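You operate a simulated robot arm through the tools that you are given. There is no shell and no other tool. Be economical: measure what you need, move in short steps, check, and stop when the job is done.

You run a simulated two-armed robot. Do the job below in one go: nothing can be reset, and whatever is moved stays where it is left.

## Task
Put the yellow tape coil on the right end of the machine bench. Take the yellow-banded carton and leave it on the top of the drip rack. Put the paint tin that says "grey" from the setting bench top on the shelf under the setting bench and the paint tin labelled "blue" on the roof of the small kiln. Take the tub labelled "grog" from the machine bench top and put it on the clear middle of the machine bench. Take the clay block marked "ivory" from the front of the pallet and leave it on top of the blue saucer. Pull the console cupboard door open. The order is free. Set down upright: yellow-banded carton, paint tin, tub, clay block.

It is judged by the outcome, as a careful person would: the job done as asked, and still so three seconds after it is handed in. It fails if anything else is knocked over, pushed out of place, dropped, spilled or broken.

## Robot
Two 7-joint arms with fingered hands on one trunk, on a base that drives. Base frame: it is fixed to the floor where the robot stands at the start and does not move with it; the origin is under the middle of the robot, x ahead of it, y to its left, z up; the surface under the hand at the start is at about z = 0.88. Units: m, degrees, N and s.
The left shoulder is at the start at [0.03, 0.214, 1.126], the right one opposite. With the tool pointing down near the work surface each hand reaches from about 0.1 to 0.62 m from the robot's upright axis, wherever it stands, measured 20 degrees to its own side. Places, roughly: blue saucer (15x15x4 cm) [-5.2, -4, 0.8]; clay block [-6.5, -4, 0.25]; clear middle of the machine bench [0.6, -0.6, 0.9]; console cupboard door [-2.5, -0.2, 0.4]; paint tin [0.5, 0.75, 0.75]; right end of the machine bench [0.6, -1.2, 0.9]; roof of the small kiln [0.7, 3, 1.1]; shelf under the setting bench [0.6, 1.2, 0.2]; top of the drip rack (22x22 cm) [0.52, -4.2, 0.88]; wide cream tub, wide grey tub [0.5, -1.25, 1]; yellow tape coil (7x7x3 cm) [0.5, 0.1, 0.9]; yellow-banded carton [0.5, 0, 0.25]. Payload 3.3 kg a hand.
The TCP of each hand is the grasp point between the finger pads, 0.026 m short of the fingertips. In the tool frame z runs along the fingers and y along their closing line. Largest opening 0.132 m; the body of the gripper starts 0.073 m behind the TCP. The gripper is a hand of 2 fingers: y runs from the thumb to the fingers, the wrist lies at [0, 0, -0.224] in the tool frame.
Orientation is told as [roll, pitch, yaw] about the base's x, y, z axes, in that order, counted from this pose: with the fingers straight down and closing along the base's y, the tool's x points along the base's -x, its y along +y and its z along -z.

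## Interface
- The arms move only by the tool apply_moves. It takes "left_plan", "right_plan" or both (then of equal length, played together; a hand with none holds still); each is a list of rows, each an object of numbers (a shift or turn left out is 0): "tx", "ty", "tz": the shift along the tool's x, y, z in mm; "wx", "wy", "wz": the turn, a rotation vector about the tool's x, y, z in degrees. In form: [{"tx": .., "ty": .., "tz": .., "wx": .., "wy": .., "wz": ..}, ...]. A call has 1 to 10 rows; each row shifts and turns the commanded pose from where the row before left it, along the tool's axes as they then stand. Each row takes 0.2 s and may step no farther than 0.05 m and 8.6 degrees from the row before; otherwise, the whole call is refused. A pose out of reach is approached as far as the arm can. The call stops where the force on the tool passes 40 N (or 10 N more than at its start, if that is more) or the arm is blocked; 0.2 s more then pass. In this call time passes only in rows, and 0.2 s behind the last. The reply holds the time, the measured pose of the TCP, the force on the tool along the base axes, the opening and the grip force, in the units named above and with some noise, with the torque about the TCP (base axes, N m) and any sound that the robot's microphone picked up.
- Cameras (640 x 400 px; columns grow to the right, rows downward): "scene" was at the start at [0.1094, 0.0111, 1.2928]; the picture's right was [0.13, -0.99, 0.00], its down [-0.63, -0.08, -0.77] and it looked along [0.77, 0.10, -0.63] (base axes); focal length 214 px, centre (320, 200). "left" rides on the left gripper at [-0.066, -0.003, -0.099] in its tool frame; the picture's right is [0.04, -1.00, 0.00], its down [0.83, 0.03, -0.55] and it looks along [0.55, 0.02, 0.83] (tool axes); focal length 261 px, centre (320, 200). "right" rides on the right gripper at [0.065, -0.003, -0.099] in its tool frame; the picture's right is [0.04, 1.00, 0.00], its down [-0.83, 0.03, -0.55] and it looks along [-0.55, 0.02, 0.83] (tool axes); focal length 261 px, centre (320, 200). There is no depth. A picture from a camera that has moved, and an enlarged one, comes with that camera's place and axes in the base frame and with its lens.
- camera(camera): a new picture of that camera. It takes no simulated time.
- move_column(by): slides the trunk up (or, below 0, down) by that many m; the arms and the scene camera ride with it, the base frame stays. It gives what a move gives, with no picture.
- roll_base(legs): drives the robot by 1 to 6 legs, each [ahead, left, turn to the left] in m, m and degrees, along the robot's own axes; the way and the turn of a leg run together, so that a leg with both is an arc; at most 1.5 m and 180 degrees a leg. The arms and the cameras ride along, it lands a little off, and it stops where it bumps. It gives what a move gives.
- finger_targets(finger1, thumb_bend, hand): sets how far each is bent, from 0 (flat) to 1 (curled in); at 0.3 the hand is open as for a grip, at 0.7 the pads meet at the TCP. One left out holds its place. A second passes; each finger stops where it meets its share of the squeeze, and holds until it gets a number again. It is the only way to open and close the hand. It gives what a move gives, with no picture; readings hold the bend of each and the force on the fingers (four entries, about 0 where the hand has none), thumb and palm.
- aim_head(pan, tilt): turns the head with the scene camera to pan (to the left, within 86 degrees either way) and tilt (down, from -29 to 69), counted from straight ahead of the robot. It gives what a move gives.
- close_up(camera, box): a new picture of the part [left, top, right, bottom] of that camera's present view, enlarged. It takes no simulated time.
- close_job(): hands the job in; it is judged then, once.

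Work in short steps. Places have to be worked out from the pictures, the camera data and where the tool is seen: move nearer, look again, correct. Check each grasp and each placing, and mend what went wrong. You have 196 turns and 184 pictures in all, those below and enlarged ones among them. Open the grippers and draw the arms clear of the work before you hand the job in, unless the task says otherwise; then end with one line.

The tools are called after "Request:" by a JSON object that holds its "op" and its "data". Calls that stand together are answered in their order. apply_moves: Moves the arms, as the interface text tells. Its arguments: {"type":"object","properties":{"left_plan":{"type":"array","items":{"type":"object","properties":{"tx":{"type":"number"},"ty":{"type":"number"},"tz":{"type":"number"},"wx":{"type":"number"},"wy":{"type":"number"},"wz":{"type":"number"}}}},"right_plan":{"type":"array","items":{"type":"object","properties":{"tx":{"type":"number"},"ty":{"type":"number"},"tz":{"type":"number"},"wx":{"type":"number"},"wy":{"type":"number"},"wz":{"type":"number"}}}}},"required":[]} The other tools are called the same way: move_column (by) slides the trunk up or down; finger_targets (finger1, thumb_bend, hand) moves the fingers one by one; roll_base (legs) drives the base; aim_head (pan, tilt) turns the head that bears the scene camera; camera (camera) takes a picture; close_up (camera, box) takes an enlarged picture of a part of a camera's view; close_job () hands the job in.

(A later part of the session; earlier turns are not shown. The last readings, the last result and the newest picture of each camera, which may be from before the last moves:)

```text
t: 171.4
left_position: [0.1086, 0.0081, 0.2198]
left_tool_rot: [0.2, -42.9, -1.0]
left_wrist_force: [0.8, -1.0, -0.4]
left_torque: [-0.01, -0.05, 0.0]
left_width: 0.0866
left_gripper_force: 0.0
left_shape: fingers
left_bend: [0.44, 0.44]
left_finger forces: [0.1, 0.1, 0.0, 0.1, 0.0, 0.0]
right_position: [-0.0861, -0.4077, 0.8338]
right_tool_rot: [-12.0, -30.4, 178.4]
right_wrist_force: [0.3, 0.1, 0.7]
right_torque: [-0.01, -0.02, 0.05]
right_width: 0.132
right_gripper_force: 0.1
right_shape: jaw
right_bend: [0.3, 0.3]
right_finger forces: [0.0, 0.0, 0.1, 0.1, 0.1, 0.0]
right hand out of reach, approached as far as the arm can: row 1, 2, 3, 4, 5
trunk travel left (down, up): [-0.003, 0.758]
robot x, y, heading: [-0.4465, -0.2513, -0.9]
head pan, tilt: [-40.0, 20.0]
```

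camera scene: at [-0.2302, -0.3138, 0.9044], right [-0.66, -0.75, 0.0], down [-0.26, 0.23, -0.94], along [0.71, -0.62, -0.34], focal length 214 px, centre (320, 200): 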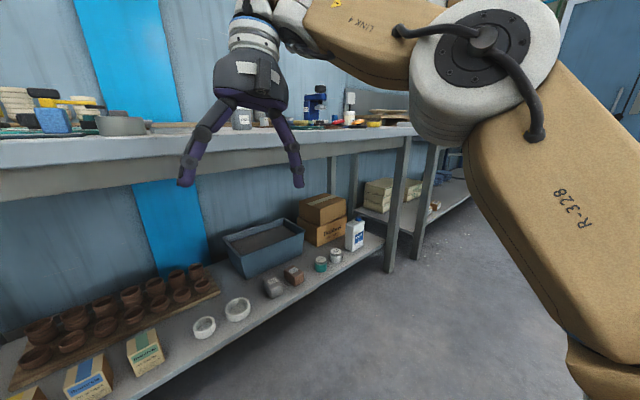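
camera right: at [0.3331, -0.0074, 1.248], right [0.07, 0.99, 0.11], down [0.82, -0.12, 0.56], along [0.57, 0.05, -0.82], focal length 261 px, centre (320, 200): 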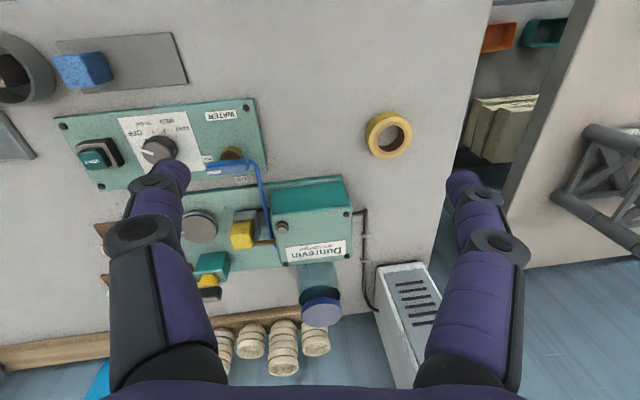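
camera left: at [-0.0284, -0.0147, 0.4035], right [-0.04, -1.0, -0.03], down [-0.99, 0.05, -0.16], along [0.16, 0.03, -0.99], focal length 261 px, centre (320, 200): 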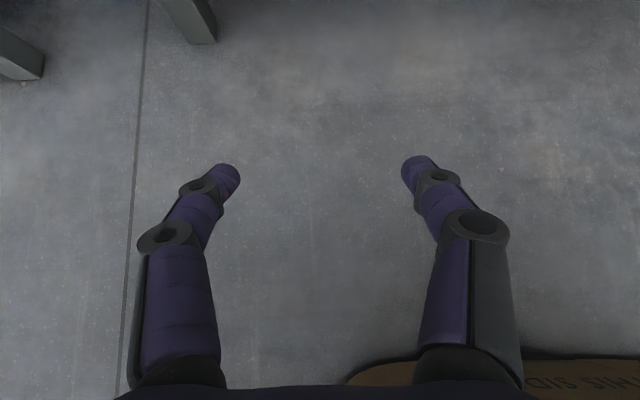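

I'll avoid the right arm's interference by approaching with the base turned ~35° right, yawing the left hand +35° so it still faces the carton squarely. First yaw the left hand.

Request:
{"op": "apply_moves", "data": {"left_plan": [{"wx": -4.8, "wz": -5.1}, {"wx": -4.8, "wz": -5.1}, {"wx": -4.8, "wz": -5.1}, {"wx": -4.8, "wz": -5.1}, {"wx": -4.8, "wz": -5.1}]}}

Request:
{"op": "roll_base", "data": {"legs": [[0, 0, -35]]}}

Request:
{"op": "aim_head", "data": {"pan": 40, "tilt": 35}}

Request:
{"op": "camera", "data": {"camera": "scene"}}

```text
t: 172.6
left_position: [0.1091, 0.006, 0.2221]
left_tool_rot: [0.5, -43.1, 33.9]
left_wrist_force: [0.7, -0.1, 0.8]
left_torque: [-0.02, 0.0, -0.04]
left_width: 0.0868
left_gripper_force: 0.0
left_shape: fingers
left_bend: [0.44, 0.44]
left_finger forces: [0.1, 0.0, 0.0, 0.0, 0.0, 0.0]
right_position: [-0.0857, -0.4085, 0.8346]
right_tool_rot: [-11.9, -30.4, 178.5]
right_wrist_force: [-0.9, -1.4, -1.1]
right_torque: [0.0, -0.03, -0.01]
right_width: 0.132
right_gripper_force: 0.0
right_shape: jaw
right_bend: [0.3, 0.3]
right_finger forces: [0.0, 0.0, 0.0, 0.1, 0.0, 0.0]
trunk travel left (down, up): [-0.003, 0.758]
robot x, y, heading: [-0.4412, -0.2537, -1.3]
head pan, tilt: [-40.0, 20.0]
```

```text
t: 174.7
left_position: [0.1541, -0.3679, 0.2217]
left_tool_rot: [0.5, -42.9, -2.3]
left_wrist_force: [-0.7, 0.3, -0.1]
left_torque: [0.0, 0.0, 0.0]
left_width: 0.0868
left_gripper_force: 0.2
left_shape: fingers
left_bend: [0.44, 0.44]
left_finger forces: [0.0, 0.1, 0.0, 0.0, 0.0, 0.0]
right_position: [-0.2474, -0.587, 0.8336]
right_tool_rot: [-11.9, -30.3, 142.4]
right_wrist_force: [0.2, 0.4, 0.3]
right_torque: [-0.02, 0.02, 0.01]
right_width: 0.1317
right_gripper_force: 0.1
right_shape: jaw
right_bend: [0.3, 0.3]
right_finger forces: [0.0, 0.0, 0.0, 0.0, 0.0, 0.1]
trunk travel left (down, up): [-0.003, 0.758]
robot x, y, heading: [-0.444, -0.2525, -37.4]
head pan, tilt: [-40.0, 20.0]
```

```text
t: 176.2
left_position: [0.1548, -0.3682, 0.2206]
left_tool_rot: [0.5, -43.0, -2.3]
left_wrist_force: [0.3, 0.1, 0.1]
left_torque: [0.03, -0.03, 0.0]
left_width: 0.0871
left_gripper_force: 0.1
left_shape: fingers
left_bend: [0.44, 0.44]
left_finger forces: [0.0, 0.1, 0.0, 0.1, 0.1, 0.1]
right_position: [-0.2486, -0.5866, 0.8339]
right_tool_rot: [-11.9, -30.3, 142.4]
right_wrist_force: [-0.2, 0.5, 1.0]
right_torque: [-0.05, 0.01, -0.01]
right_width: 0.1318
right_gripper_force: 0.1
right_shape: jaw
right_bend: [0.3, 0.3]
right_finger forces: [0.0, 0.1, 0.1, 0.0, 0.0, 0.0]
trunk travel left (down, up): [-0.003, 0.758]
robot x, y, heading: [-0.4435, -0.2508, -37.2]
head pan, tilt: [40.0, 35.0]
```

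```text
139 pictures are left
camera scene: at [-0.2416, -0.3322, 0.8806], right [0.05, -1.0, 0.0], down [-0.57, -0.03, -0.82], along [0.82, 0.04, -0.57], focal length 214 px, centre (320, 200)
```

scene: 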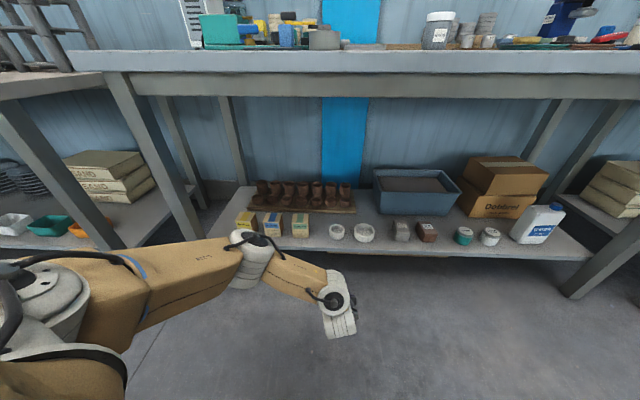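

Great view. Zoom in to measure the carton.

Request:
{"op": "close_up", "data": {"camera": "scene", "box": [210, 180, 330, 255]}}

```text
5.33 times, centred on (270, 218) of scene
camera zoom: at [-0.2416, -0.3322, 0.8806], right [0.05, -1.0, 0.0], down [-0.57, -0.03, -0.82], along [0.82, 0.04, -0.57], focal length 1144 px, centre (587, 107)
```

zoom: 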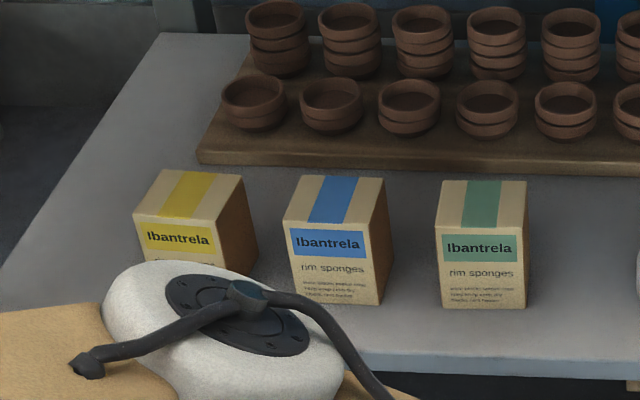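

Triangulated: carton spans x 0.387–0.442, y −0.025–0.035, z 0.26–0.334. Raise the hand to z≈0.30 and drive to line up in front of it.

Request:
{"op": "apply_moves", "data": {"left_plan": [{"tx": -27, "tz": -29}, {"tx": -27, "tz": -29}]}}

Request:
{"op": "roll_base", "data": {"legs": [[-0.122, 0.376, 0]]}}

Request:
{"op": "camera", "data": {"camera": "left"}}

Request:
{"op": "camera", "data": {"camera": "scene"}}

```text
t: 176.8
left_position: [0.1515, -0.3675, 0.2987]
left_tool_rot: [0.6, -43.1, -2.5]
left_wrist_force: [0.0, 0.6, 0.2]
left_torque: [-0.01, 0.03, 0.01]
left_width: 0.0871
left_gripper_force: 0.0
left_shape: fingers
left_bend: [0.44, 0.44]
left_finger forces: [0.0, 0.0, 0.0, 0.1, 0.0, 0.0]
right_position: [-0.248, -0.5873, 0.8338]
right_tool_rot: [-12.0, -30.5, 142.4]
right_wrist_force: [-0.8, 0.3, 1.0]
right_torque: [-0.03, -0.04, 0.04]
right_width: 0.1319
right_gripper_force: 0.0
right_shape: jaw
right_bend: [0.3, 0.3]
right_finger forces: [0.1, 0.0, 0.0, 0.0, 0.0, 0.1]
trunk travel left (down, up): [-0.003, 0.758]
robot x, y, heading: [-0.4399, -0.2503, -37.3]
head pan, tilt: [40.0, 35.0]
```

```text
t: 179.4
left_position: [0.2868, 0.0118, 0.3006]
left_tool_rot: [0.3, -43.0, -2.5]
left_wrist_force: [0.4, 0.2, 0.0]
left_torque: [-0.01, 0.0, 0.03]
left_width: 0.087
left_gripper_force: 0.1
left_shape: fingers
left_bend: [0.44, 0.44]
left_finger forces: [0.0, 0.0, 0.0, 0.1, 0.0, 0.0]
right_position: [-0.1122, -0.2074, 0.8345]
right_tool_rot: [-12.0, -30.4, 142.3]
right_wrist_force: [0.1, 0.5, -0.6]
right_torque: [0.03, 0.03, 0.02]
right_width: 0.1321
right_gripper_force: 0.0
right_shape: jaw
right_bend: [0.3, 0.3]
right_finger forces: [0.0, 0.0, 0.1, 0.1, 0.0, 0.0]
trunk travel left (down, up): [-0.003, 0.758]
robot x, y, heading: [-0.3033, 0.1314, -37.2]
head pan, tilt: [40.0, 35.0]
```

```text
137 pictures are left
camera left: at [0.2674, 0.0093, 0.4181], right [-0.07, -1.0, -0.03], down [-0.98, 0.07, -0.16], along [0.17, 0.02, -0.99], focal length 261 px, centre (320, 200)
```

left: 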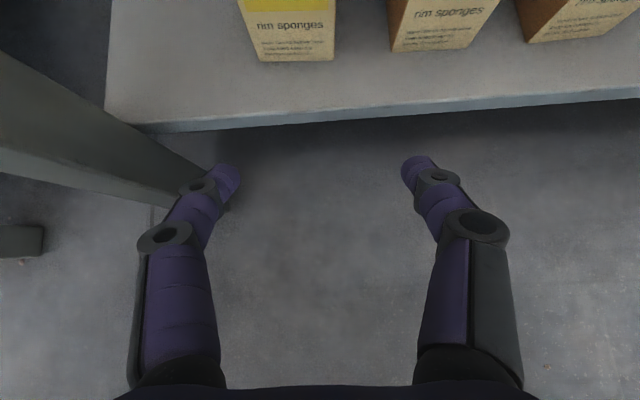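

```text
136 pictures are left
camera scene: at [-0.1056, 0.0482, 0.8806], right [0.05, -1.0, 0.0], down [-0.57, -0.03, -0.82], along [0.82, 0.04, -0.57], focal length 214 px, centre (320, 200)
```

scene: 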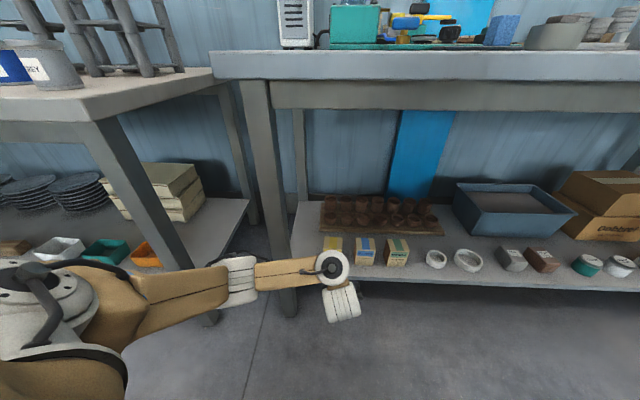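

The elbow would come close to the bench leg in this stance. I'll use a milder base heading (about −15°), keeping the hand square to the carton.

Request:
{"op": "roll_base", "data": {"legs": [[0.143, -0.188, 0], [0, 0, 22]]}}

Request:
{"op": "apply_moves", "data": {"left_plan": [{"wx": 5, "wz": 5.35}, {"wx": 5, "wz": 5.35}, {"wx": 5, "wz": 5.35}]}}

Request:
{"op": "camera", "data": {"camera": "left"}}

Request:
{"op": "camera", "data": {"camera": "scene"}}

```text
t: 182.3
left_position: [0.2908, 0.0004, 0.2999]
left_tool_rot: [0.4, -42.9, 19.1]
left_wrist_force: [-0.4, -0.1, -0.3]
left_torque: [0.01, -0.02, 0.01]
left_width: 0.0868
left_gripper_force: 0.1
left_shape: fingers
left_bend: [0.44, 0.44]
left_finger forces: [0.0, 0.1, 0.0, 0.0, 0.1, 0.0]
right_position: [-0.0027, -0.3492, 0.8336]
right_tool_rot: [-11.8, -30.4, 163.6]
right_wrist_force: [0.3, 0.8, 0.3]
right_torque: [0.01, 0.03, 0.02]
right_width: 0.1322
right_gripper_force: 0.1
right_shape: jaw
right_bend: [0.3, 0.3]
right_finger forces: [0.0, 0.1, 0.0, 0.1, 0.1, 0.0]
trunk travel left (down, up): [-0.003, 0.758]
robot x, y, heading: [-0.3012, -0.1022, -16.2]
head pan, tilt: [40.0, 35.0]
```

```text
t: 183.1
left_position: [0.2918, 0.0003, 0.301]
left_tool_rot: [0.3, -42.9, -3.1]
left_wrist_force: [-0.1, 0.2, 0.0]
left_torque: [0.02, 0.01, 0.02]
left_width: 0.0868
left_gripper_force: 0.0
left_shape: fingers
left_bend: [0.44, 0.44]
left_finger forces: [0.0, 0.0, 0.0, 0.0, 0.0, 0.0]
right_position: [-0.0002, -0.3487, 0.8334]
right_tool_rot: [-11.9, -30.2, 163.6]
right_wrist_force: [0.8, 0.0, 0.1]
right_torque: [-0.01, -0.03, 0.01]
right_width: 0.1321
right_gripper_force: 0.0
right_shape: jaw
right_bend: [0.3, 0.3]
right_finger forces: [0.0, 0.1, 0.0, 0.1, 0.1, 0.1]
trunk travel left (down, up): [-0.003, 0.758]
robot x, y, heading: [-0.3053, -0.1024, -16.0]
head pan, tilt: [40.0, 35.0]
```

```text
135 pictures are left
camera left: at [0.2722, -0.0014, 0.4187], right [-0.08, -1.0, -0.03], down [-0.98, 0.08, -0.16], along [0.16, 0.02, -0.99], focal length 261 px, centre (320, 200)
```

left: 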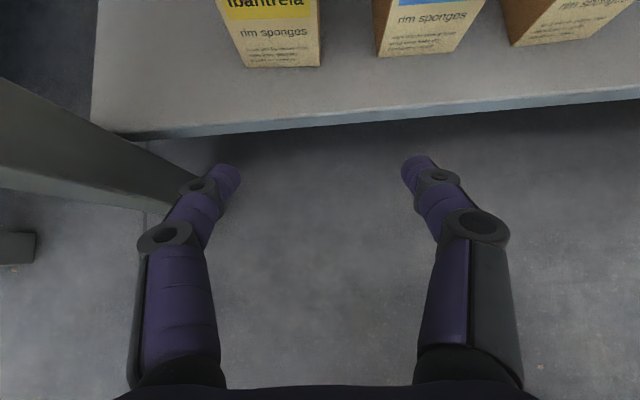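

```text
134 pictures are left
camera scene: at [-0.0873, -0.1084, 0.8806], right [0.41, -0.91, 0.0], down [-0.52, -0.23, -0.82], along [0.75, 0.33, -0.57], focal length 214 px, centre (320, 200)
```

scene: 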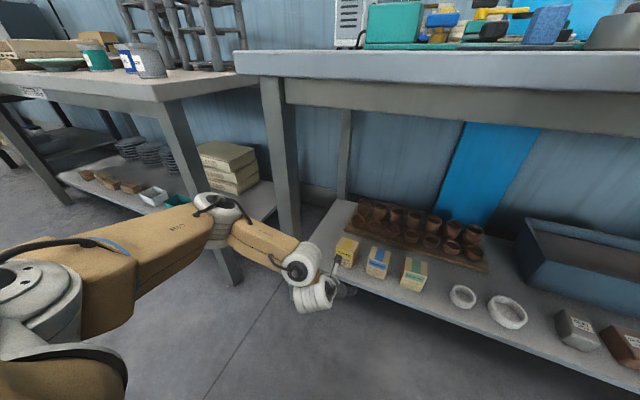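

Carton centre is at y≈0.02 by this view. Move forward a little and left 2 cm, then re-check.

Request:
{"op": "apply_moves", "data": {"left_plan": [{"tx": -20, "tz": 19, "ty": 11}, {"tx": -20, "tz": 19, "ty": 12}]}}

Request:
{"op": "camera", "data": {"camera": "left"}}

```text
t: 183.7
left_position: [0.3482, 0.0203, 0.3004]
left_tool_rot: [0.4, -42.9, -3.0]
left_wrist_force: [-0.9, 0.3, 0.4]
left_torque: [-0.02, 0.01, -0.02]
left_width: 0.0869
left_gripper_force: 0.0
left_shape: fingers
left_bend: [0.44, 0.44]
left_finger forces: [0.0, 0.0, 0.0, 0.0, 0.1, 0.0]
right_position: [-0.0006, -0.3486, 0.8335]
right_tool_rot: [-12.0, -30.5, 163.6]
right_wrist_force: [-0.2, 0.4, 0.2]
right_torque: [-0.01, -0.01, -0.01]
right_width: 0.1319
right_gripper_force: 0.1
right_shape: jaw
right_bend: [0.3, 0.3]
right_finger forces: [0.0, 0.0, 0.1, 0.1, 0.0, 0.0]
trunk travel left (down, up): [-0.003, 0.758]
robot x, y, heading: [-0.3027, -0.1037, -15.9]
head pan, tilt: [40.0, 35.0]
```

```text
133 pictures are left
camera left: at [0.3289, 0.0175, 0.4189], right [-0.08, -1.0, -0.03], down [-0.98, 0.08, -0.16], along [0.16, 0.02, -0.99], focal length 261 px, centre (320, 200)
```

left: 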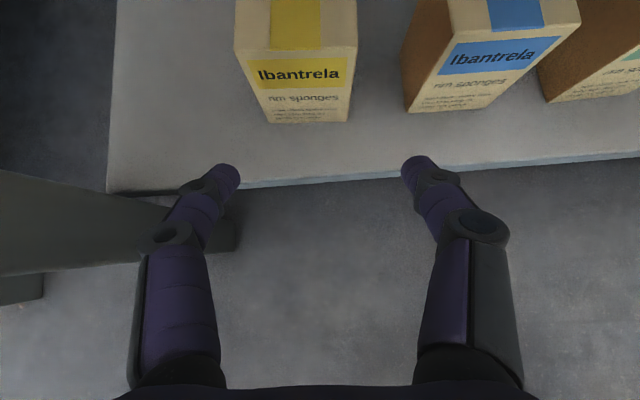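

Carton front at x≈0.40, center y≈0.0235. Advance 8 cm to straddle it and close.

Request:
{"op": "apply_moves", "data": {"left_plan": [{"tx": -20, "tz": 18.5, "ty": 3}, {"tx": -20, "tz": 18.5, "ty": 3}, {"tx": -19, "tz": 18, "ty": 2}]}}

Request:
{"op": "camera", "data": {"camera": "left"}}

```text
t: 184.5
left_position: [0.4297, 0.0241, 0.3001]
left_tool_rot: [0.4, -42.9, -3.0]
left_wrist_force: [0.2, -0.1, -0.7]
left_torque: [0.01, -0.02, 0.0]
left_width: 0.0872
left_gripper_force: 0.0
left_shape: fingers
left_bend: [0.44, 0.44]
left_finger forces: [0.0, 0.0, 0.0, 0.0, 0.0, 0.0]
right_position: [-0.0002, -0.3491, 0.8343]
right_tool_rot: [-11.8, -30.3, 163.6]
right_wrist_force: [0.1, -0.1, 0.0]
right_torque: [0.02, 0.0, 0.01]
right_width: 0.1319
right_gripper_force: 0.1
right_shape: jaw
right_bend: [0.3, 0.3]
right_finger forces: [0.0, 0.0, 0.0, 0.0, 0.0, 0.1]
trunk travel left (down, up): [-0.003, 0.758]
robot x, y, heading: [-0.3079, -0.1069, -16.3]
head pan, tilt: [40.0, 35.0]
```

```text
132 pictures are left
camera left: at [0.4105, 0.0221, 0.4184], right [-0.08, -1.0, -0.03], down [-0.98, 0.08, -0.16], along [0.16, 0.02, -0.99], focal length 261 px, centre (320, 200)
```

left: 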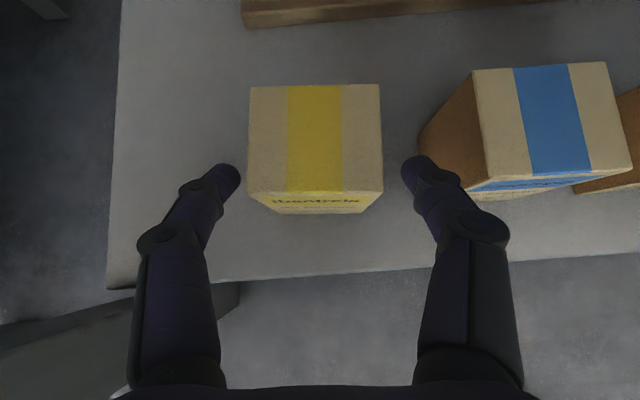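

Fingers straddle the carton nicely. Close and lift slightly.

Request:
{"op": "finger_targets", "data": {"hand": "left", "finger1": 0.7, "thumb_bend": 0.7}}

Request:
{"op": "apply_moves", "data": {"left_plan": [{"tx": -14, "tz": -15}, {"tx": -20, "tz": -22}]}}

Request:
{"op": "camera", "data": {"camera": "left"}}

```text
t: 185.5
left_position: [0.4299, 0.0239, 0.3]
left_tool_rot: [0.4, -42.9, -3.0]
left_wrist_force: [0.5, -0.6, 0.0]
left_torque: [-0.01, 0.01, -0.03]
left_width: 0.0654
left_gripper_force: 15.4
left_shape: fingers
left_bend: [0.49, 0.58]
left_finger forces: [15.0, 0.0, 0.0, 0.1, 15.2, 0.0]
right_position: [-0.0, -0.3478, 0.8346]
right_tool_rot: [-11.8, -30.3, 163.5]
right_wrist_force: [0.1, -0.9, 0.0]
right_torque: [-0.02, 0.02, 0.04]
right_width: 0.1322
right_gripper_force: 0.1
right_shape: jaw
right_bend: [0.3, 0.3]
right_finger forces: [0.0, 0.0, 0.0, 0.0, 0.1, 0.1]
trunk travel left (down, up): [-0.003, 0.758]
robot x, y, heading: [-0.303, -0.1049, -16.1]
head pan, tilt: [40.0, 35.0]
```

```text
t: 186.1
left_position: [0.4286, 0.0247, 0.3498]
left_tool_rot: [0.6, -42.8, -3.0]
left_wrist_force: [0.2, 1.3, -1.8]
left_torque: [-0.02, 0.05, -0.02]
left_width: 0.0655
left_gripper_force: 15.2
left_shape: fingers
left_bend: [0.49, 0.58]
left_finger forces: [15.1, 0.0, 0.1, 0.1, 15.1, 0.0]
right_position: [0.0002, -0.3485, 0.8346]
right_tool_rot: [-11.9, -30.4, 163.6]
right_wrist_force: [0.4, -0.1, 0.5]
right_torque: [-0.02, 0.01, 0.02]
right_width: 0.1322
right_gripper_force: 0.0
right_shape: jaw
right_bend: [0.3, 0.3]
right_finger forces: [0.0, 0.1, 0.0, 0.0, 0.0, 0.0]
trunk travel left (down, up): [-0.003, 0.758]
robot x, y, heading: [-0.3036, -0.1025, -15.8]
head pan, tilt: [40.0, 35.0]
```

```text
131 pictures are left
camera left: at [0.4095, 0.0223, 0.468], right [-0.08, -1.0, -0.03], down [-0.98, 0.08, -0.16], along [0.16, 0.02, -0.99], focal length 261 px, centre (320, 200)
```

left: 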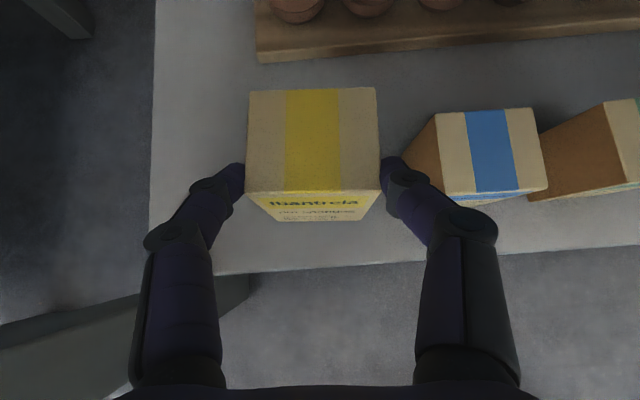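

Carton is held upright. Back out from under the bench, straighten heading, raise the trunk and look to the right.

Request:
{"op": "roll_base", "data": {"legs": [[-0.384, -0.11, 0], [0, 0, 16]]}}

Request:
{"op": "move_column", "data": {"by": 0.4}}

Request:
{"op": "aim_head", "data": {"pan": -70, "tilt": 15}}

Request:
{"op": "camera", "data": {"camera": "scene"}}

```text
t: 189.5
left_position: [-0.0291, 0.2259, 0.35]
left_tool_rot: [0.5, -43.1, 13.4]
left_wrist_force: [0.7, -0.5, -1.0]
left_torque: [-0.05, 0.05, -0.01]
left_width: 0.0656
left_gripper_force: 15.5
left_shape: fingers
left_bend: [0.49, 0.58]
left_finger forces: [15.1, 0.0, 0.0, 0.1, 15.1, 0.0]
right_position: [-0.3367, -0.2519, 0.8334]
right_tool_rot: [-11.8, -30.4, 179.8]
right_wrist_force: [-0.1, -0.1, 0.5]
right_torque: [-0.02, 0.01, -0.02]
right_width: 0.132
right_gripper_force: 0.1
right_shape: jaw
right_bend: [0.3, 0.3]
right_finger forces: [0.0, 0.0, 0.0, 0.1, 0.0, 0.1]
trunk travel left (down, up): [-0.003, 0.758]
robot x, y, heading: [-0.6931, -0.0998, 0.4]
head pan, tilt: [40.0, 35.0]
```

```text
t: 193.3
left_position: [-0.0294, 0.2256, 0.7498]
left_tool_rot: [0.4, -42.8, 13.5]
left_wrist_force: [0.6, 0.1, -2.0]
left_torque: [-0.02, 0.05, 0.01]
left_width: 0.0655
left_gripper_force: 15.1
left_shape: fingers
left_bend: [0.49, 0.58]
left_finger forces: [15.1, 0.0, 0.1, 0.0, 15.1, 0.0]
right_position: [-0.4316, -0.2529, 1.3085]
right_tool_rot: [-12.1, -14.8, 180.0]
right_wrist_force: [-0.3, 0.1, -0.5]
right_torque: [-0.02, -0.03, 0.03]
right_width: 0.1317
right_gripper_force: 0.0
right_shape: jaw
right_bend: [0.3, 0.3]
right_finger forces: [0.0, 0.0, 0.0, 0.0, 0.0, 0.1]
trunk travel left (down, up): [-0.403, 0.358]
robot x, y, heading: [-0.6938, -0.1042, 0.1]
head pan, tilt: [40.0, 35.0]
```

```text
t: 195.2
left_position: [-0.0302, 0.2267, 0.7497]
left_tool_rot: [0.4, -43.0, 13.4]
left_wrist_force: [0.3, 0.4, -2.0]
left_torque: [0.0, 0.05, -0.02]
left_width: 0.0657
left_gripper_force: 15.4
left_shape: fingers
left_bend: [0.49, 0.58]
left_finger forces: [15.1, 0.0, 0.0, 0.0, 15.2, 0.1]
right_position: [-0.4323, -0.2522, 1.3087]
right_tool_rot: [-12.1, -14.9, 180.0]
right_wrist_force: [0.4, 0.6, -0.2]
right_torque: [0.0, -0.03, 0.03]
right_width: 0.132
right_gripper_force: 0.1
right_shape: jaw
right_bend: [0.3, 0.3]
right_finger forces: [0.0, 0.0, 0.0, 0.0, 0.0, 0.1]
trunk travel left (down, up): [-0.403, 0.358]
robot x, y, heading: [-0.6966, -0.1037, 0.1]
head pan, tilt: [-70.0, 15.0]
```

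```text
130 pictures are left
camera scene: at [-0.6387, -0.191, 1.3262], right [-0.94, -0.35, 0.0], down [-0.09, 0.24, -0.97], along [0.34, -0.91, -0.26], focal length 214 px, centre (320, 200)
```

scene: 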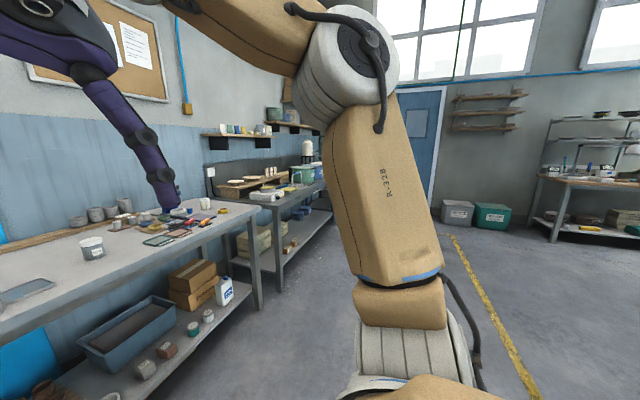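

Floor along the benches is free. Drive right ~2.6 m and look again.

Request:
{"op": "roll_base", "data": {"legs": [[0, -1.3, 0], [0, -1.3, 0]]}}

Request:
{"op": "aim_head", "data": {"pan": -20, "tilt": 25}}

Request:
{"op": "camera", "data": {"camera": "scene"}}

```text
t: 208.1
left_position: [-0.0053, -2.437, 0.7495]
left_tool_rot: [0.4, -43.0, 12.9]
left_wrist_force: [0.3, 0.0, -1.8]
left_torque: [-0.06, 0.04, -0.01]
left_width: 0.0655
left_gripper_force: 14.9
left_shape: fingers
left_bend: [0.49, 0.58]
left_finger forces: [15.0, 0.0, 0.0, 0.0, 15.1, 0.0]
right_position: [-0.412, -2.9131, 1.3085]
right_tool_rot: [-12.1, -14.8, 179.6]
right_wrist_force: [-0.6, 0.0, 0.0]
right_torque: [0.0, 0.0, 0.01]
right_width: 0.1318
right_gripper_force: 0.2
right_shape: jaw
right_bend: [0.3, 0.3]
right_finger forces: [0.0, 0.0, 0.0, 0.1, 0.0, 0.0]
trunk travel left (down, up): [-0.403, 0.358]
robot x, y, heading: [-0.6758, -2.7626, 0.1]
head pan, tilt: [-70.0, 15.0]
```

```text
t: 209.3
left_position: [-0.0052, -2.4376, 0.7502]
left_tool_rot: [0.4, -42.9, 13.0]
left_wrist_force: [0.8, 0.9, -1.9]
left_torque: [0.02, 0.06, -0.01]
left_width: 0.0655
left_gripper_force: 15.4
left_shape: fingers
left_bend: [0.49, 0.58]
left_finger forces: [15.0, 0.0, 0.0, 0.1, 15.0, 0.0]
right_position: [-0.4107, -2.9135, 1.3093]
right_tool_rot: [-12.1, -14.9, 179.5]
right_wrist_force: [-0.3, 0.1, 0.1]
right_torque: [-0.01, -0.02, -0.01]
right_width: 0.1319
right_gripper_force: 0.0
right_shape: jaw
right_bend: [0.3, 0.3]
right_finger forces: [0.0, 0.1, 0.0, 0.1, 0.0, 0.0]
trunk travel left (down, up): [-0.403, 0.358]
robot x, y, heading: [-0.6754, -2.7674, 0.1]
head pan, tilt: [-20.0, 25.0]
```

```text
129 pictures are left
camera scene: at [-0.5627, -2.7946, 1.31], right [-0.34, -0.94, 0.0], down [-0.4, 0.15, -0.91], along [0.85, -0.31, -0.42], focal length 214 px, centre (320, 200)
```

scene: 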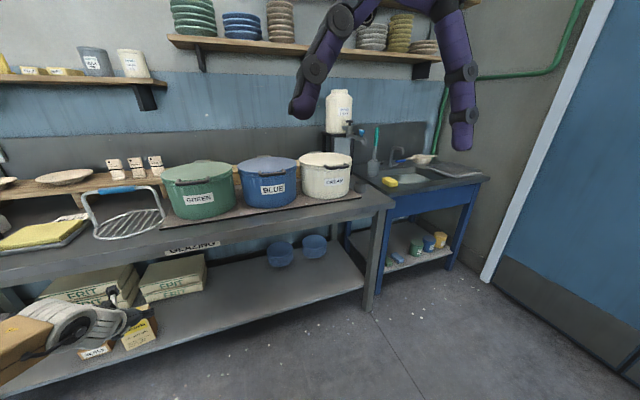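

The drip rack is the dark grid beside the sink, near the door wall. Raise the trunk, turn right 50° and drive along, then look closer.

Request:
{"op": "move_column", "data": {"by": 0.25}}

Request:
{"op": "roll_base", "data": {"legs": [[0, 0, -50], [0.728, -0.611, 0]]}}

Request:
{"op": "aim_head", "data": {"pan": 15, "tilt": 35}}

Request:
{"op": "camera", "data": {"camera": "scene"}}

```text
t: 211.9
left_position: [-0.0045, -2.4378, 0.9999]
left_tool_rot: [0.4, -42.8, 13.0]
left_wrist_force: [-0.3, 0.0, -1.5]
left_torque: [-0.05, 0.04, -0.01]
left_width: 0.0655
left_gripper_force: 14.4
left_shape: fingers
left_bend: [0.49, 0.58]
left_finger forces: [15.2, 0.0, 0.0, 0.0, 15.0, 0.0]
right_position: [-0.4108, -2.9138, 1.5579]
right_tool_rot: [-12.4, -14.6, 179.5]
right_wrist_force: [-0.3, 0.0, -0.1]
right_torque: [0.0, 0.01, -0.03]
right_width: 0.1317
right_gripper_force: 0.0
right_shape: jaw
right_bend: [0.3, 0.3]
right_finger forces: [0.0, 0.0, 0.0, 0.0, 0.1, 0.0]
trunk travel left (down, up): [-0.653, 0.108]
robot x, y, heading: [-0.6743, -2.7643, -0.1]
head pan, tilt: [-20.0, 25.0]
```

```text
t: 219.2
left_position: [0.0107, -4.0365, 0.9985]
left_tool_rot: [0.3, -42.9, -37.0]
left_wrist_force: [-0.2, -0.6, -2.0]
left_torque: [0.01, 0.05, -0.01]
left_width: 0.0654
left_gripper_force: 15.2
left_shape: fingers
left_bend: [0.49, 0.58]
left_finger forces: [15.0, 0.0, 0.0, 0.0, 15.1, 0.0]
right_position: [-0.6155, -4.0309, 1.5568]
right_tool_rot: [-12.4, -14.6, 129.5]
right_wrist_force: [-0.7, -0.4, -0.1]
right_torque: [-0.01, -0.01, 0.02]
right_width: 0.132
right_gripper_force: 0.0
right_shape: jaw
right_bend: [0.3, 0.3]
right_finger forces: [0.0, 0.1, 0.1, 0.1, 0.1, 0.0]
trunk travel left (down, up): [-0.653, 0.108]
robot x, y, heading: [-0.6676, -3.7294, -50.1]
head pan, tilt: [-20.0, 25.0]
```

```text
t: 220.2
left_position: [0.0108, -4.0353, 1.0008]
left_tool_rot: [0.4, -43.0, -37.0]
left_wrist_force: [0.3, -0.1, -1.8]
left_torque: [0.05, 0.07, 0.0]
left_width: 0.0656
left_gripper_force: 15.0
left_shape: fingers
left_bend: [0.49, 0.58]
left_finger forces: [15.0, 0.1, 0.1, 0.1, 15.0, 0.0]
right_position: [-0.6154, -4.0313, 1.5583]
right_tool_rot: [-12.4, -14.4, 129.5]
right_wrist_force: [0.7, 0.5, -0.1]
right_torque: [0.05, 0.01, -0.01]
right_width: 0.1318
right_gripper_force: 0.2
right_shape: jaw
right_bend: [0.3, 0.3]
right_finger forces: [0.0, 0.0, 0.0, 0.0, 0.0, 0.0]
trunk travel left (down, up): [-0.653, 0.108]
robot x, y, heading: [-0.6712, -3.7333, -49.9]
head pan, tilt: [15.0, 35.0]
```

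```text
128 pictures are left
camera scene: at [-0.5907, -3.7914, 1.5448], right [-0.57, -0.82, 0.0], down [-0.47, 0.33, -0.82], along [0.67, -0.47, -0.57], focal length 214 px, centre (320, 200)
```

scene: 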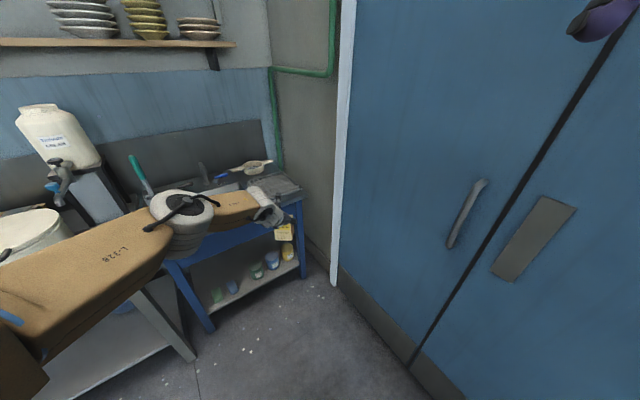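

Request:
{"op": "close_up", "data": {"camera": "scene", "box": [180, 140, 320, 250]}}

Request:
{"op": "camera", "data": {"camera": "left"}}

```text
3.64 times, centred on (250, 195) of scene
camera zoom: at [-0.5907, -3.7914, 1.5448], right [-0.57, -0.82, 0.0], down [-0.47, 0.33, -0.82], along [0.67, -0.47, -0.57], focal length 780 px, centre (574, 218)
```

zoom: 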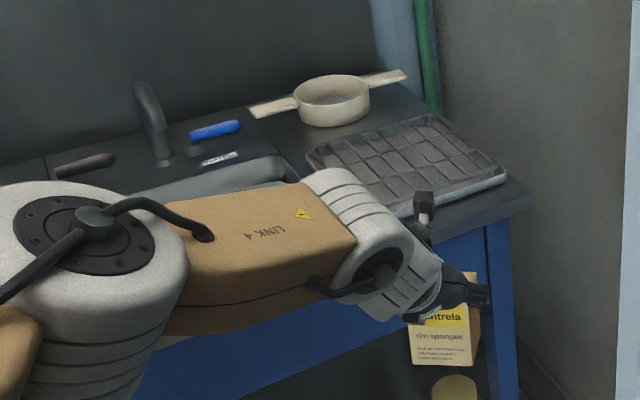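

```text
126 pictures are left
camera left: at [-0.0061, -4.0265, 1.1181], right [-0.62, -0.78, -0.03], down [-0.77, 0.62, -0.16], along [0.15, -0.07, -0.99], focal length 261 px, centre (320, 200)
```

left: 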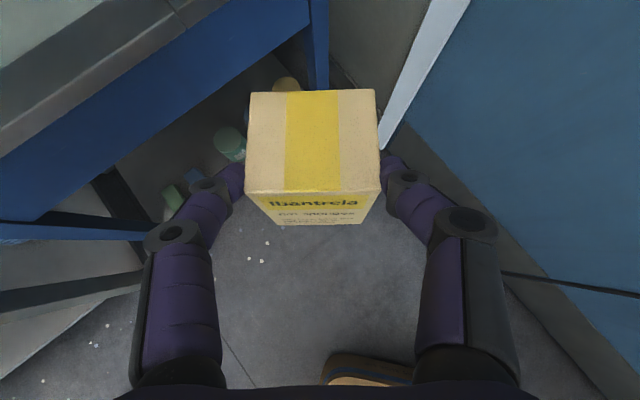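

Rack centre is about [0.49, −4.21, 0.88]. Drive the base so the carton comes just short of it, then check.

Request:
{"op": "roll_base", "data": {"legs": [[0.384, 0.2, 0]]}}

Request:
{"op": "camera", "data": {"camera": "left"}}

Request:
{"op": "camera", "data": {"camera": "scene"}}

```text
t: 222.8
left_position: [0.4167, -4.1968, 0.9991]
left_tool_rot: [0.4, -42.9, -36.5]
left_wrist_force: [0.4, 1.3, -2.0]
left_torque: [0.02, 0.05, -0.03]
left_width: 0.0654
left_gripper_force: 15.1
left_shape: fingers
left_bend: [0.49, 0.58]
left_finger forces: [15.0, 0.0, 0.0, 0.0, 15.1, 0.0]
right_position: [-0.2101, -4.1969, 1.5581]
right_tool_rot: [-12.5, -14.5, 129.8]
right_wrist_force: [0.0, 0.2, 0.2]
right_torque: [0.0, 0.03, 0.02]
right_width: 0.1322
right_gripper_force: 0.1
right_shape: jaw
right_bend: [0.3, 0.3]
right_finger forces: [0.0, 0.1, 0.0, 0.0, 0.0, 0.1]
trunk travel left (down, up): [-0.653, 0.108]
robot x, y, heading: [-0.2656, -3.8945, -49.5]
head pan, tilt: [15.0, 35.0]
```

```text
125 pictures are left
camera left: at [0.3998, -4.1887, 1.1178], right [-0.62, -0.79, -0.03], down [-0.77, 0.61, -0.16], along [0.15, -0.07, -0.99], focal length 261 px, centre (320, 200)
```

left: 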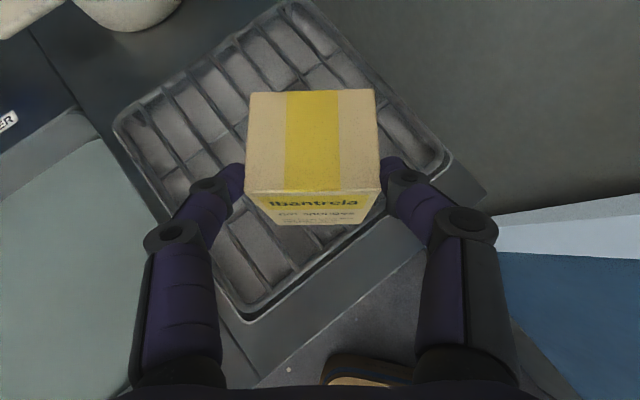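

```text
124 pictures are left
camera scene: at [-0.186, -3.957, 1.5448], right [-0.57, -0.82, 0.0], down [-0.47, 0.33, -0.82], along [0.67, -0.47, -0.57], focal length 214 px, centre (320, 200)
```

scene: 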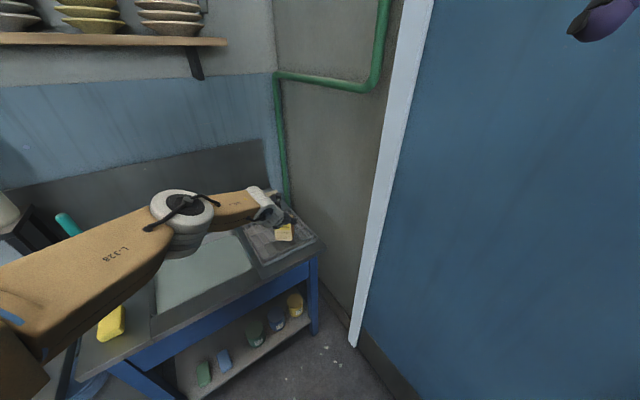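

Rack spans x 0.394–0.613, y −4.32 to −4.095, so centre [0.503, −4.208]. Shift the carton over the centre and lower it to just above.

Request:
{"op": "apply_moves", "data": {"left_plan": [{"tx": -28, "tz": 26, "ty": 21}, {"tx": -27, "tz": 26, "ty": 21}, {"tx": 20, "tz": 22}, {"tx": 20, "tz": 22}]}}

Request:
{"op": "camera", "data": {"camera": "left"}}

Request:
{"op": "close_up", "data": {"camera": "scene", "box": [220, 170, 340, 280]}}

```text
t: 223.8
left_position: [0.4439, -4.1811, 0.9743]
left_tool_rot: [0.2, -43.4, -36.5]
left_wrist_force: [0.9, -1.0, 9.9]
left_torque: [-0.09, -0.23, -0.03]
left_width: 0.0653
left_gripper_force: 15.4
left_shape: fingers
left_bend: [0.49, 0.59]
left_finger forces: [15.4, 0.0, 0.0, 0.1, 15.5, 0.1]
left hand out of reach, approached as far as the arm can: row 1, 2, 3, 4
right_position: [-0.2106, -4.195, 1.5587]
right_tool_rot: [-12.4, -14.5, 129.8]
right_wrist_force: [1.0, 0.6, -0.7]
right_torque: [-0.03, 0.04, 0.0]
right_width: 0.132
right_gripper_force: 0.1
right_shape: jaw
right_bend: [0.3, 0.3]
right_finger forces: [0.1, 0.0, 0.1, 0.0, 0.0, 0.0]
trunk travel left (down, up): [-0.653, 0.108]
robot x, y, heading: [-0.2637, -3.8995, -49.7]
head pan, tilt: [15.0, 35.0]
```

```text
123 pictures are left
camera left: at [0.4253, -4.1718, 1.0925], right [-0.62, -0.79, -0.03], down [-0.77, 0.61, -0.17], along [0.15, -0.08, -0.98], focal length 261 px, centre (320, 200)
```

left: 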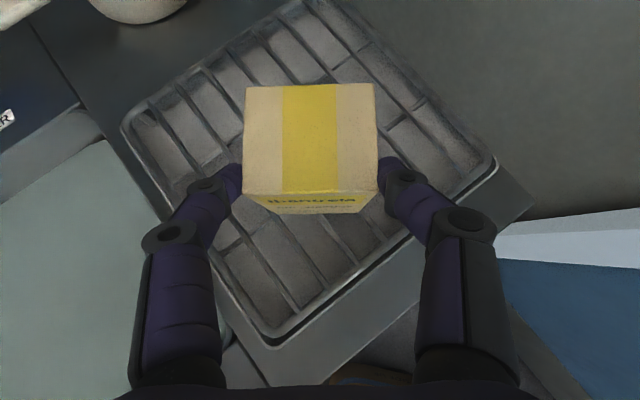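

```text
3.64 times, centred on (280, 225) of scene
camera zoom: at [-0.1883, -3.9557, 1.5451], right [-0.57, -0.82, 0.0], down [-0.47, 0.33, -0.82], along [0.67, -0.47, -0.57], focal length 780 px, centre (466, 109)
```

zoom: 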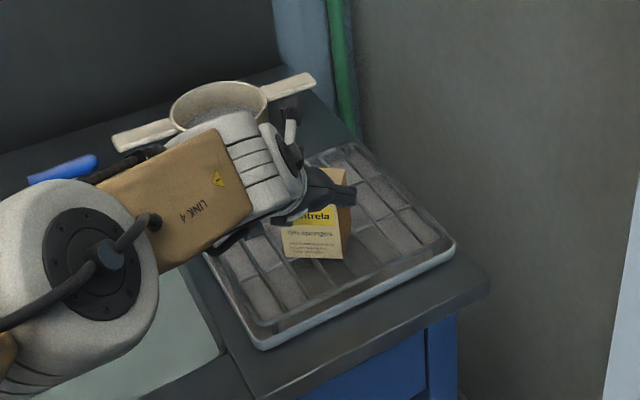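

Unexpected upward force of ~10 N though the carton should be 5 cm above the rack. Lift slightly and re-read.

Request:
{"op": "apply_moves", "data": {"left_plan": [{"tx": -7, "tz": -7}, {"tx": -7, "tz": -7}]}}

Request:
{"op": "camera", "data": {"camera": "left"}}

```text
t: 224.4
left_position: [0.4407, -4.1811, 0.9888]
left_tool_rot: [0.3, -42.8, -36.6]
left_wrist_force: [-0.1, 0.3, -1.5]
left_torque: [0.03, 0.04, 0.0]
left_width: 0.065
left_gripper_force: 15.0
left_shape: fingers
left_bend: [0.49, 0.59]
left_finger forces: [15.2, 0.1, 0.0, 0.1, 15.2, 0.0]
right_position: [-0.2099, -4.1962, 1.5575]
right_tool_rot: [-12.4, -14.6, 129.9]
right_wrist_force: [0.0, 0.0, -0.3]
right_torque: [0.01, -0.03, -0.04]
right_width: 0.1319
right_gripper_force: 0.2
right_shape: jaw
right_bend: [0.3, 0.3]
right_finger forces: [0.0, 0.0, 0.1, 0.0, 0.1, 0.0]
trunk travel left (down, up): [-0.653, 0.108]
robot x, y, heading: [-0.269, -3.9017, -49.9]
head pan, tilt: [15.0, 35.0]
```

```text
121 pictures are left
camera left: at [0.4238, -4.1725, 1.107], right [-0.62, -0.79, -0.03], down [-0.77, 0.61, -0.16], along [0.15, -0.07, -0.99], focal length 261 px, centre (320, 200)
```

left: 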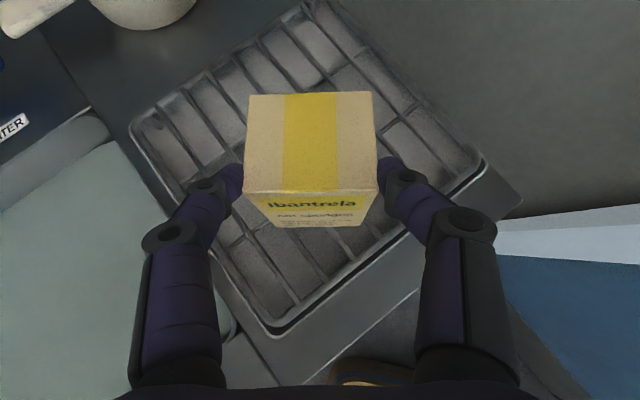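

The carton hangs lower than I assumed (its top is near the finger pads), so it did touch the rack at z≈0.884. Nudge the base 3 cm toward the rack centre, then lower gently.

Request:
{"op": "roll_base", "data": {"legs": [[0.02, 0.024, 0]]}}

Request:
{"op": "apply_moves", "data": {"left_plan": [{"tx": 4, "tz": 4}, {"tx": 3, "tz": 3}, {"tx": 2, "tz": 2}]}}

Request:
{"op": "camera", "data": {"camera": "left"}}

```text
t: 225.3
left_position: [0.4729, -4.1808, 0.9889]
left_tool_rot: [0.4, -42.9, -36.6]
left_wrist_force: [0.2, 0.4, -1.2]
left_torque: [0.02, 0.06, -0.02]
left_width: 0.0653
left_gripper_force: 14.8
left_shape: fingers
left_bend: [0.49, 0.59]
left_finger forces: [15.2, 0.1, 0.1, 0.1, 15.2, 0.1]
right_position: [-0.1787, -4.1975, 1.5576]
right_tool_rot: [-12.4, -14.4, 129.7]
right_wrist_force: [0.4, 0.0, 0.2]
right_torque: [0.03, 0.02, 0.02]
right_width: 0.132
right_gripper_force: 0.0
right_shape: jaw
right_bend: [0.3, 0.3]
right_finger forces: [0.0, 0.1, 0.0, 0.0, 0.0, 0.0]
trunk travel left (down, up): [-0.653, 0.108]
robot x, y, heading: [-0.2326, -3.8953, -49.5]
head pan, tilt: [15.0, 35.0]
```

```text
t: 226.1
left_position: [0.4719, -4.1804, 0.9769]
left_tool_rot: [0.4, -42.9, -36.7]
left_wrist_force: [-0.4, -0.5, -1.3]
left_torque: [0.03, -0.03, 0.02]
left_width: 0.0653
left_gripper_force: 15.0
left_shape: fingers
left_bend: [0.49, 0.59]
left_finger forces: [15.3, 0.0, 0.0, 0.0, 15.2, 0.0]
right_position: [-0.1804, -4.1954, 1.5582]
right_tool_rot: [-12.5, -14.5, 129.9]
right_wrist_force: [-0.3, 0.4, -0.1]
right_torque: [0.0, -0.01, 0.01]
right_width: 0.1317
right_gripper_force: 0.1
right_shape: jaw
right_bend: [0.3, 0.3]
right_finger forces: [0.0, 0.0, 0.1, 0.0, 0.0, 0.0]
trunk travel left (down, up): [-0.653, 0.108]
robot x, y, heading: [-0.2311, -3.8983, -49.6]
head pan, tilt: [15.0, 35.0]
```

```text
120 pictures are left
camera left: at [0.4546, -4.1717, 1.095], right [-0.62, -0.79, -0.03], down [-0.77, 0.61, -0.16], along [0.15, -0.07, -0.99], focal length 261 px, centre (320, 200)
```

left: 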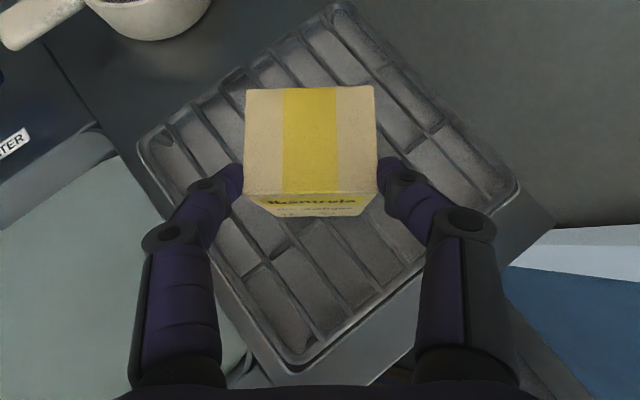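

Well centred. Lower in fine steps until contact.

Request:
{"op": "apply_moves", "data": {"left_plan": [{"tx": 1.5, "tz": 1.5}, {"tx": 1.5, "tz": 1.5}]}}

```text
t: 226.7
left_position: [0.4733, -4.1795, 0.974]
left_tool_rot: [0.3, -43.1, -36.6]
left_wrist_force: [-1.0, 0.4, 9.9]
left_torque: [-0.01, -0.17, 0.04]
left_width: 0.0652
left_gripper_force: 15.7
left_shape: fingers
left_bend: [0.49, 0.59]
left_finger forces: [15.6, 0.0, 0.0, 0.0, 15.2, 0.0]
right_position: [-0.1806, -4.1955, 1.5581]
right_tool_rot: [-12.3, -14.5, 129.7]
right_wrist_force: [-1.1, 0.9, 0.5]
right_torque: [-0.01, -0.01, -0.01]
right_width: 0.1319
right_gripper_force: 0.0
right_shape: jaw
right_bend: [0.3, 0.3]
right_finger forces: [0.0, 0.0, 0.0, 0.1, 0.1, 0.1]
trunk travel left (down, up): [-0.653, 0.108]
robot x, y, heading: [-0.2318, -3.8967, -49.5]
head pan, tilt: [15.0, 35.0]
```

Contact. Release and withdraw backward along the hand axis.

Request:
{"op": "finger_targets", "data": {"hand": "left", "finger1": 0.42, "thumb_bend": 0.42}}

Request:
{"op": "apply_moves", "data": {"left_plan": [{"tz": -20}, {"tz": -30}, {"tz": -40}, {"tz": -40}]}}

Request:
{"op": "camera", "data": {"camera": "left"}}

Request:
{"op": "close_up", "data": {"camera": "scene", "box": [220, 170, 340, 280]}}

```text
t: 227.7
left_position: [0.4728, -4.1805, 0.9721]
left_tool_rot: [0.4, -42.9, -36.7]
left_wrist_force: [-0.6, -0.2, 0.1]
left_torque: [0.02, 0.0, 0.0]
left_width: 0.0929
left_gripper_force: 0.1
left_shape: fingers
left_bend: [0.42, 0.42]
left_finger forces: [0.1, 0.1, 0.1, 0.1, 0.0, 0.1]
right_position: [-0.1795, -4.1965, 1.5576]
right_tool_rot: [-12.4, -14.5, 129.8]
right_wrist_force: [0.5, -0.9, 0.9]
right_torque: [0.0, -0.02, 0.01]
right_width: 0.1318
right_gripper_force: 0.1
right_shape: jaw
right_bend: [0.3, 0.3]
right_finger forces: [0.0, 0.0, 0.0, 0.0, 0.0, 0.0]
trunk travel left (down, up): [-0.653, 0.108]
robot x, y, heading: [-0.233, -3.8982, -49.9]
head pan, tilt: [15.0, 35.0]
```

```text
t: 228.7
left_position: [0.4051, -4.1314, 1.0704]
left_tool_rot: [0.4, -43.1, -36.7]
left_wrist_force: [-0.6, 0.7, -0.2]
left_torque: [-0.01, -0.03, -0.04]
left_width: 0.0933
left_gripper_force: 0.1
left_shape: fingers
left_bend: [0.42, 0.42]
left_finger forces: [0.0, 0.1, 0.1, 0.1, 0.0, 0.1]
right_position: [-0.1803, -4.1954, 1.5597]
right_tool_rot: [-12.4, -14.5, 129.8]
right_wrist_force: [0.3, -0.1, -0.1]
right_torque: [-0.01, -0.02, 0.02]
right_width: 0.1317
right_gripper_force: 0.0
right_shape: jaw
right_bend: [0.3, 0.3]
right_finger forces: [0.1, 0.0, 0.0, 0.0, 0.0, 0.1]
trunk travel left (down, up): [-0.653, 0.108]
robot x, y, heading: [-0.2337, -3.8997, -49.8]
head pan, tilt: [15.0, 35.0]
```

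```text
119 pictures are left
camera left: at [0.3882, -4.1228, 1.1878], right [-0.62, -0.79, -0.03], down [-0.77, 0.61, -0.16], along [0.15, -0.07, -0.99], focal length 261 px, centre (320, 200)
```

left: 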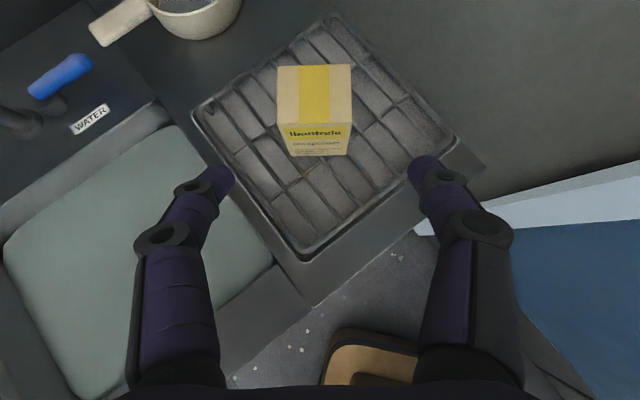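

```text
3.64 times, centred on (280, 225) of scene
camera zoom: at [-0.1566, -3.9559, 1.5449], right [-0.57, -0.82, 0.0], down [-0.47, 0.33, -0.82], along [0.67, -0.47, -0.57], focal length 780 px, centre (466, 109)
```

zoom: 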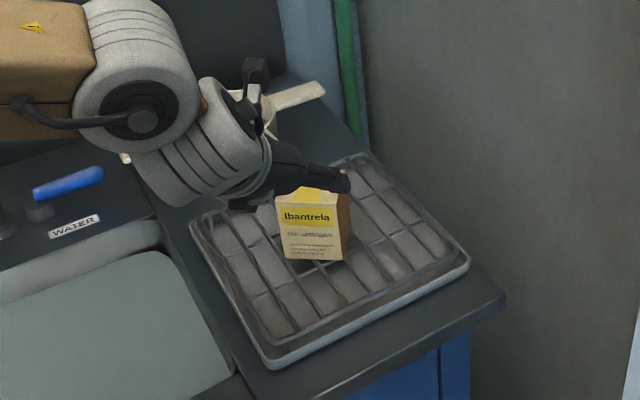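

Carton stands upright on the rack. Next, the clay block and saucer in the far −x area: back away, turn around and look.

Request:
{"op": "roll_base", "data": {"legs": [[-0.6, -0.15, 0], [-0.3, -0.14, 0], [0, 0, -130]]}}

Request:
{"op": "aim_head", "data": {"pan": 0, "tilt": 15}}

Request:
{"op": "camera", "data": {"camera": "scene"}}

```text
t: 239.2
left_position: [-1.6203, -3.7515, 1.0683]
left_tool_rot: [0.4, -42.9, -166.5]
left_wrist_force: [0.1, 0.4, 0.6]
left_torque: [0.03, 0.0, 0.01]
left_width: 0.0935
left_gripper_force: 0.0
left_shape: fingers
left_bend: [0.42, 0.42]
left_finger forces: [0.1, 0.0, 0.0, 0.0, 0.0, 0.1]
right_position: [-1.2955, -3.26, 1.5583]
right_tool_rot: [-12.3, -14.5, 0.0]
right_wrist_force: [-0.2, 0.2, -0.2]
right_torque: [0.01, -0.03, -0.01]
right_width: 0.1318
right_gripper_force: 0.1
right_shape: jaw
right_bend: [0.3, 0.3]
right_finger forces: [0.0, 0.0, 0.0, 0.0, 0.0, 0.0]
trunk travel left (down, up): [-0.653, 0.108]
robot x, y, heading: [-1.0298, -3.4105, -179.4]
head pan, tilt: [15.0, 35.0]
```

```text
t: 240.1
left_position: [-1.6202, -3.7516, 1.0688]
left_tool_rot: [0.4, -42.9, -166.5]
left_wrist_force: [-0.6, 0.5, -0.2]
left_torque: [-0.01, 0.0, -0.02]
left_width: 0.0933
left_gripper_force: 0.0
left_shape: fingers
left_bend: [0.42, 0.42]
left_finger forces: [0.0, 0.0, 0.0, 0.0, 0.0, 0.0]
right_position: [-1.2944, -3.2612, 1.5587]
right_tool_rot: [-12.4, -14.5, -0.1]
right_wrist_force: [-0.3, -0.2, 0.2]
right_torque: [0.0, 0.01, 0.0]
right_width: 0.132
right_gripper_force: 0.0
right_shape: jaw
right_bend: [0.3, 0.3]
right_finger forces: [0.1, 0.0, 0.0, 0.1, 0.0, 0.1]
trunk travel left (down, up): [-0.653, 0.108]
robot x, y, heading: [-1.0282, -3.4121, -179.4]
head pan, tilt: [0.0, 15.0]
```

```text
117 pictures are left
camera scene: at [-1.1353, -3.4106, 1.5767], right [-0.01, 1.0, 0.0], down [0.26, 0.0, -0.97], along [-0.97, -0.01, -0.26], focal length 214 px, centre (320, 200)
```

scene: 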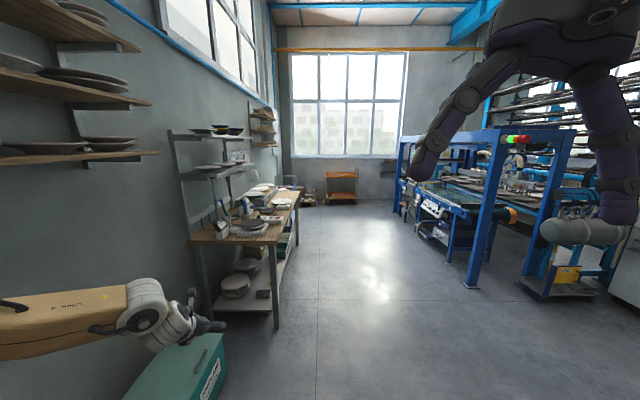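

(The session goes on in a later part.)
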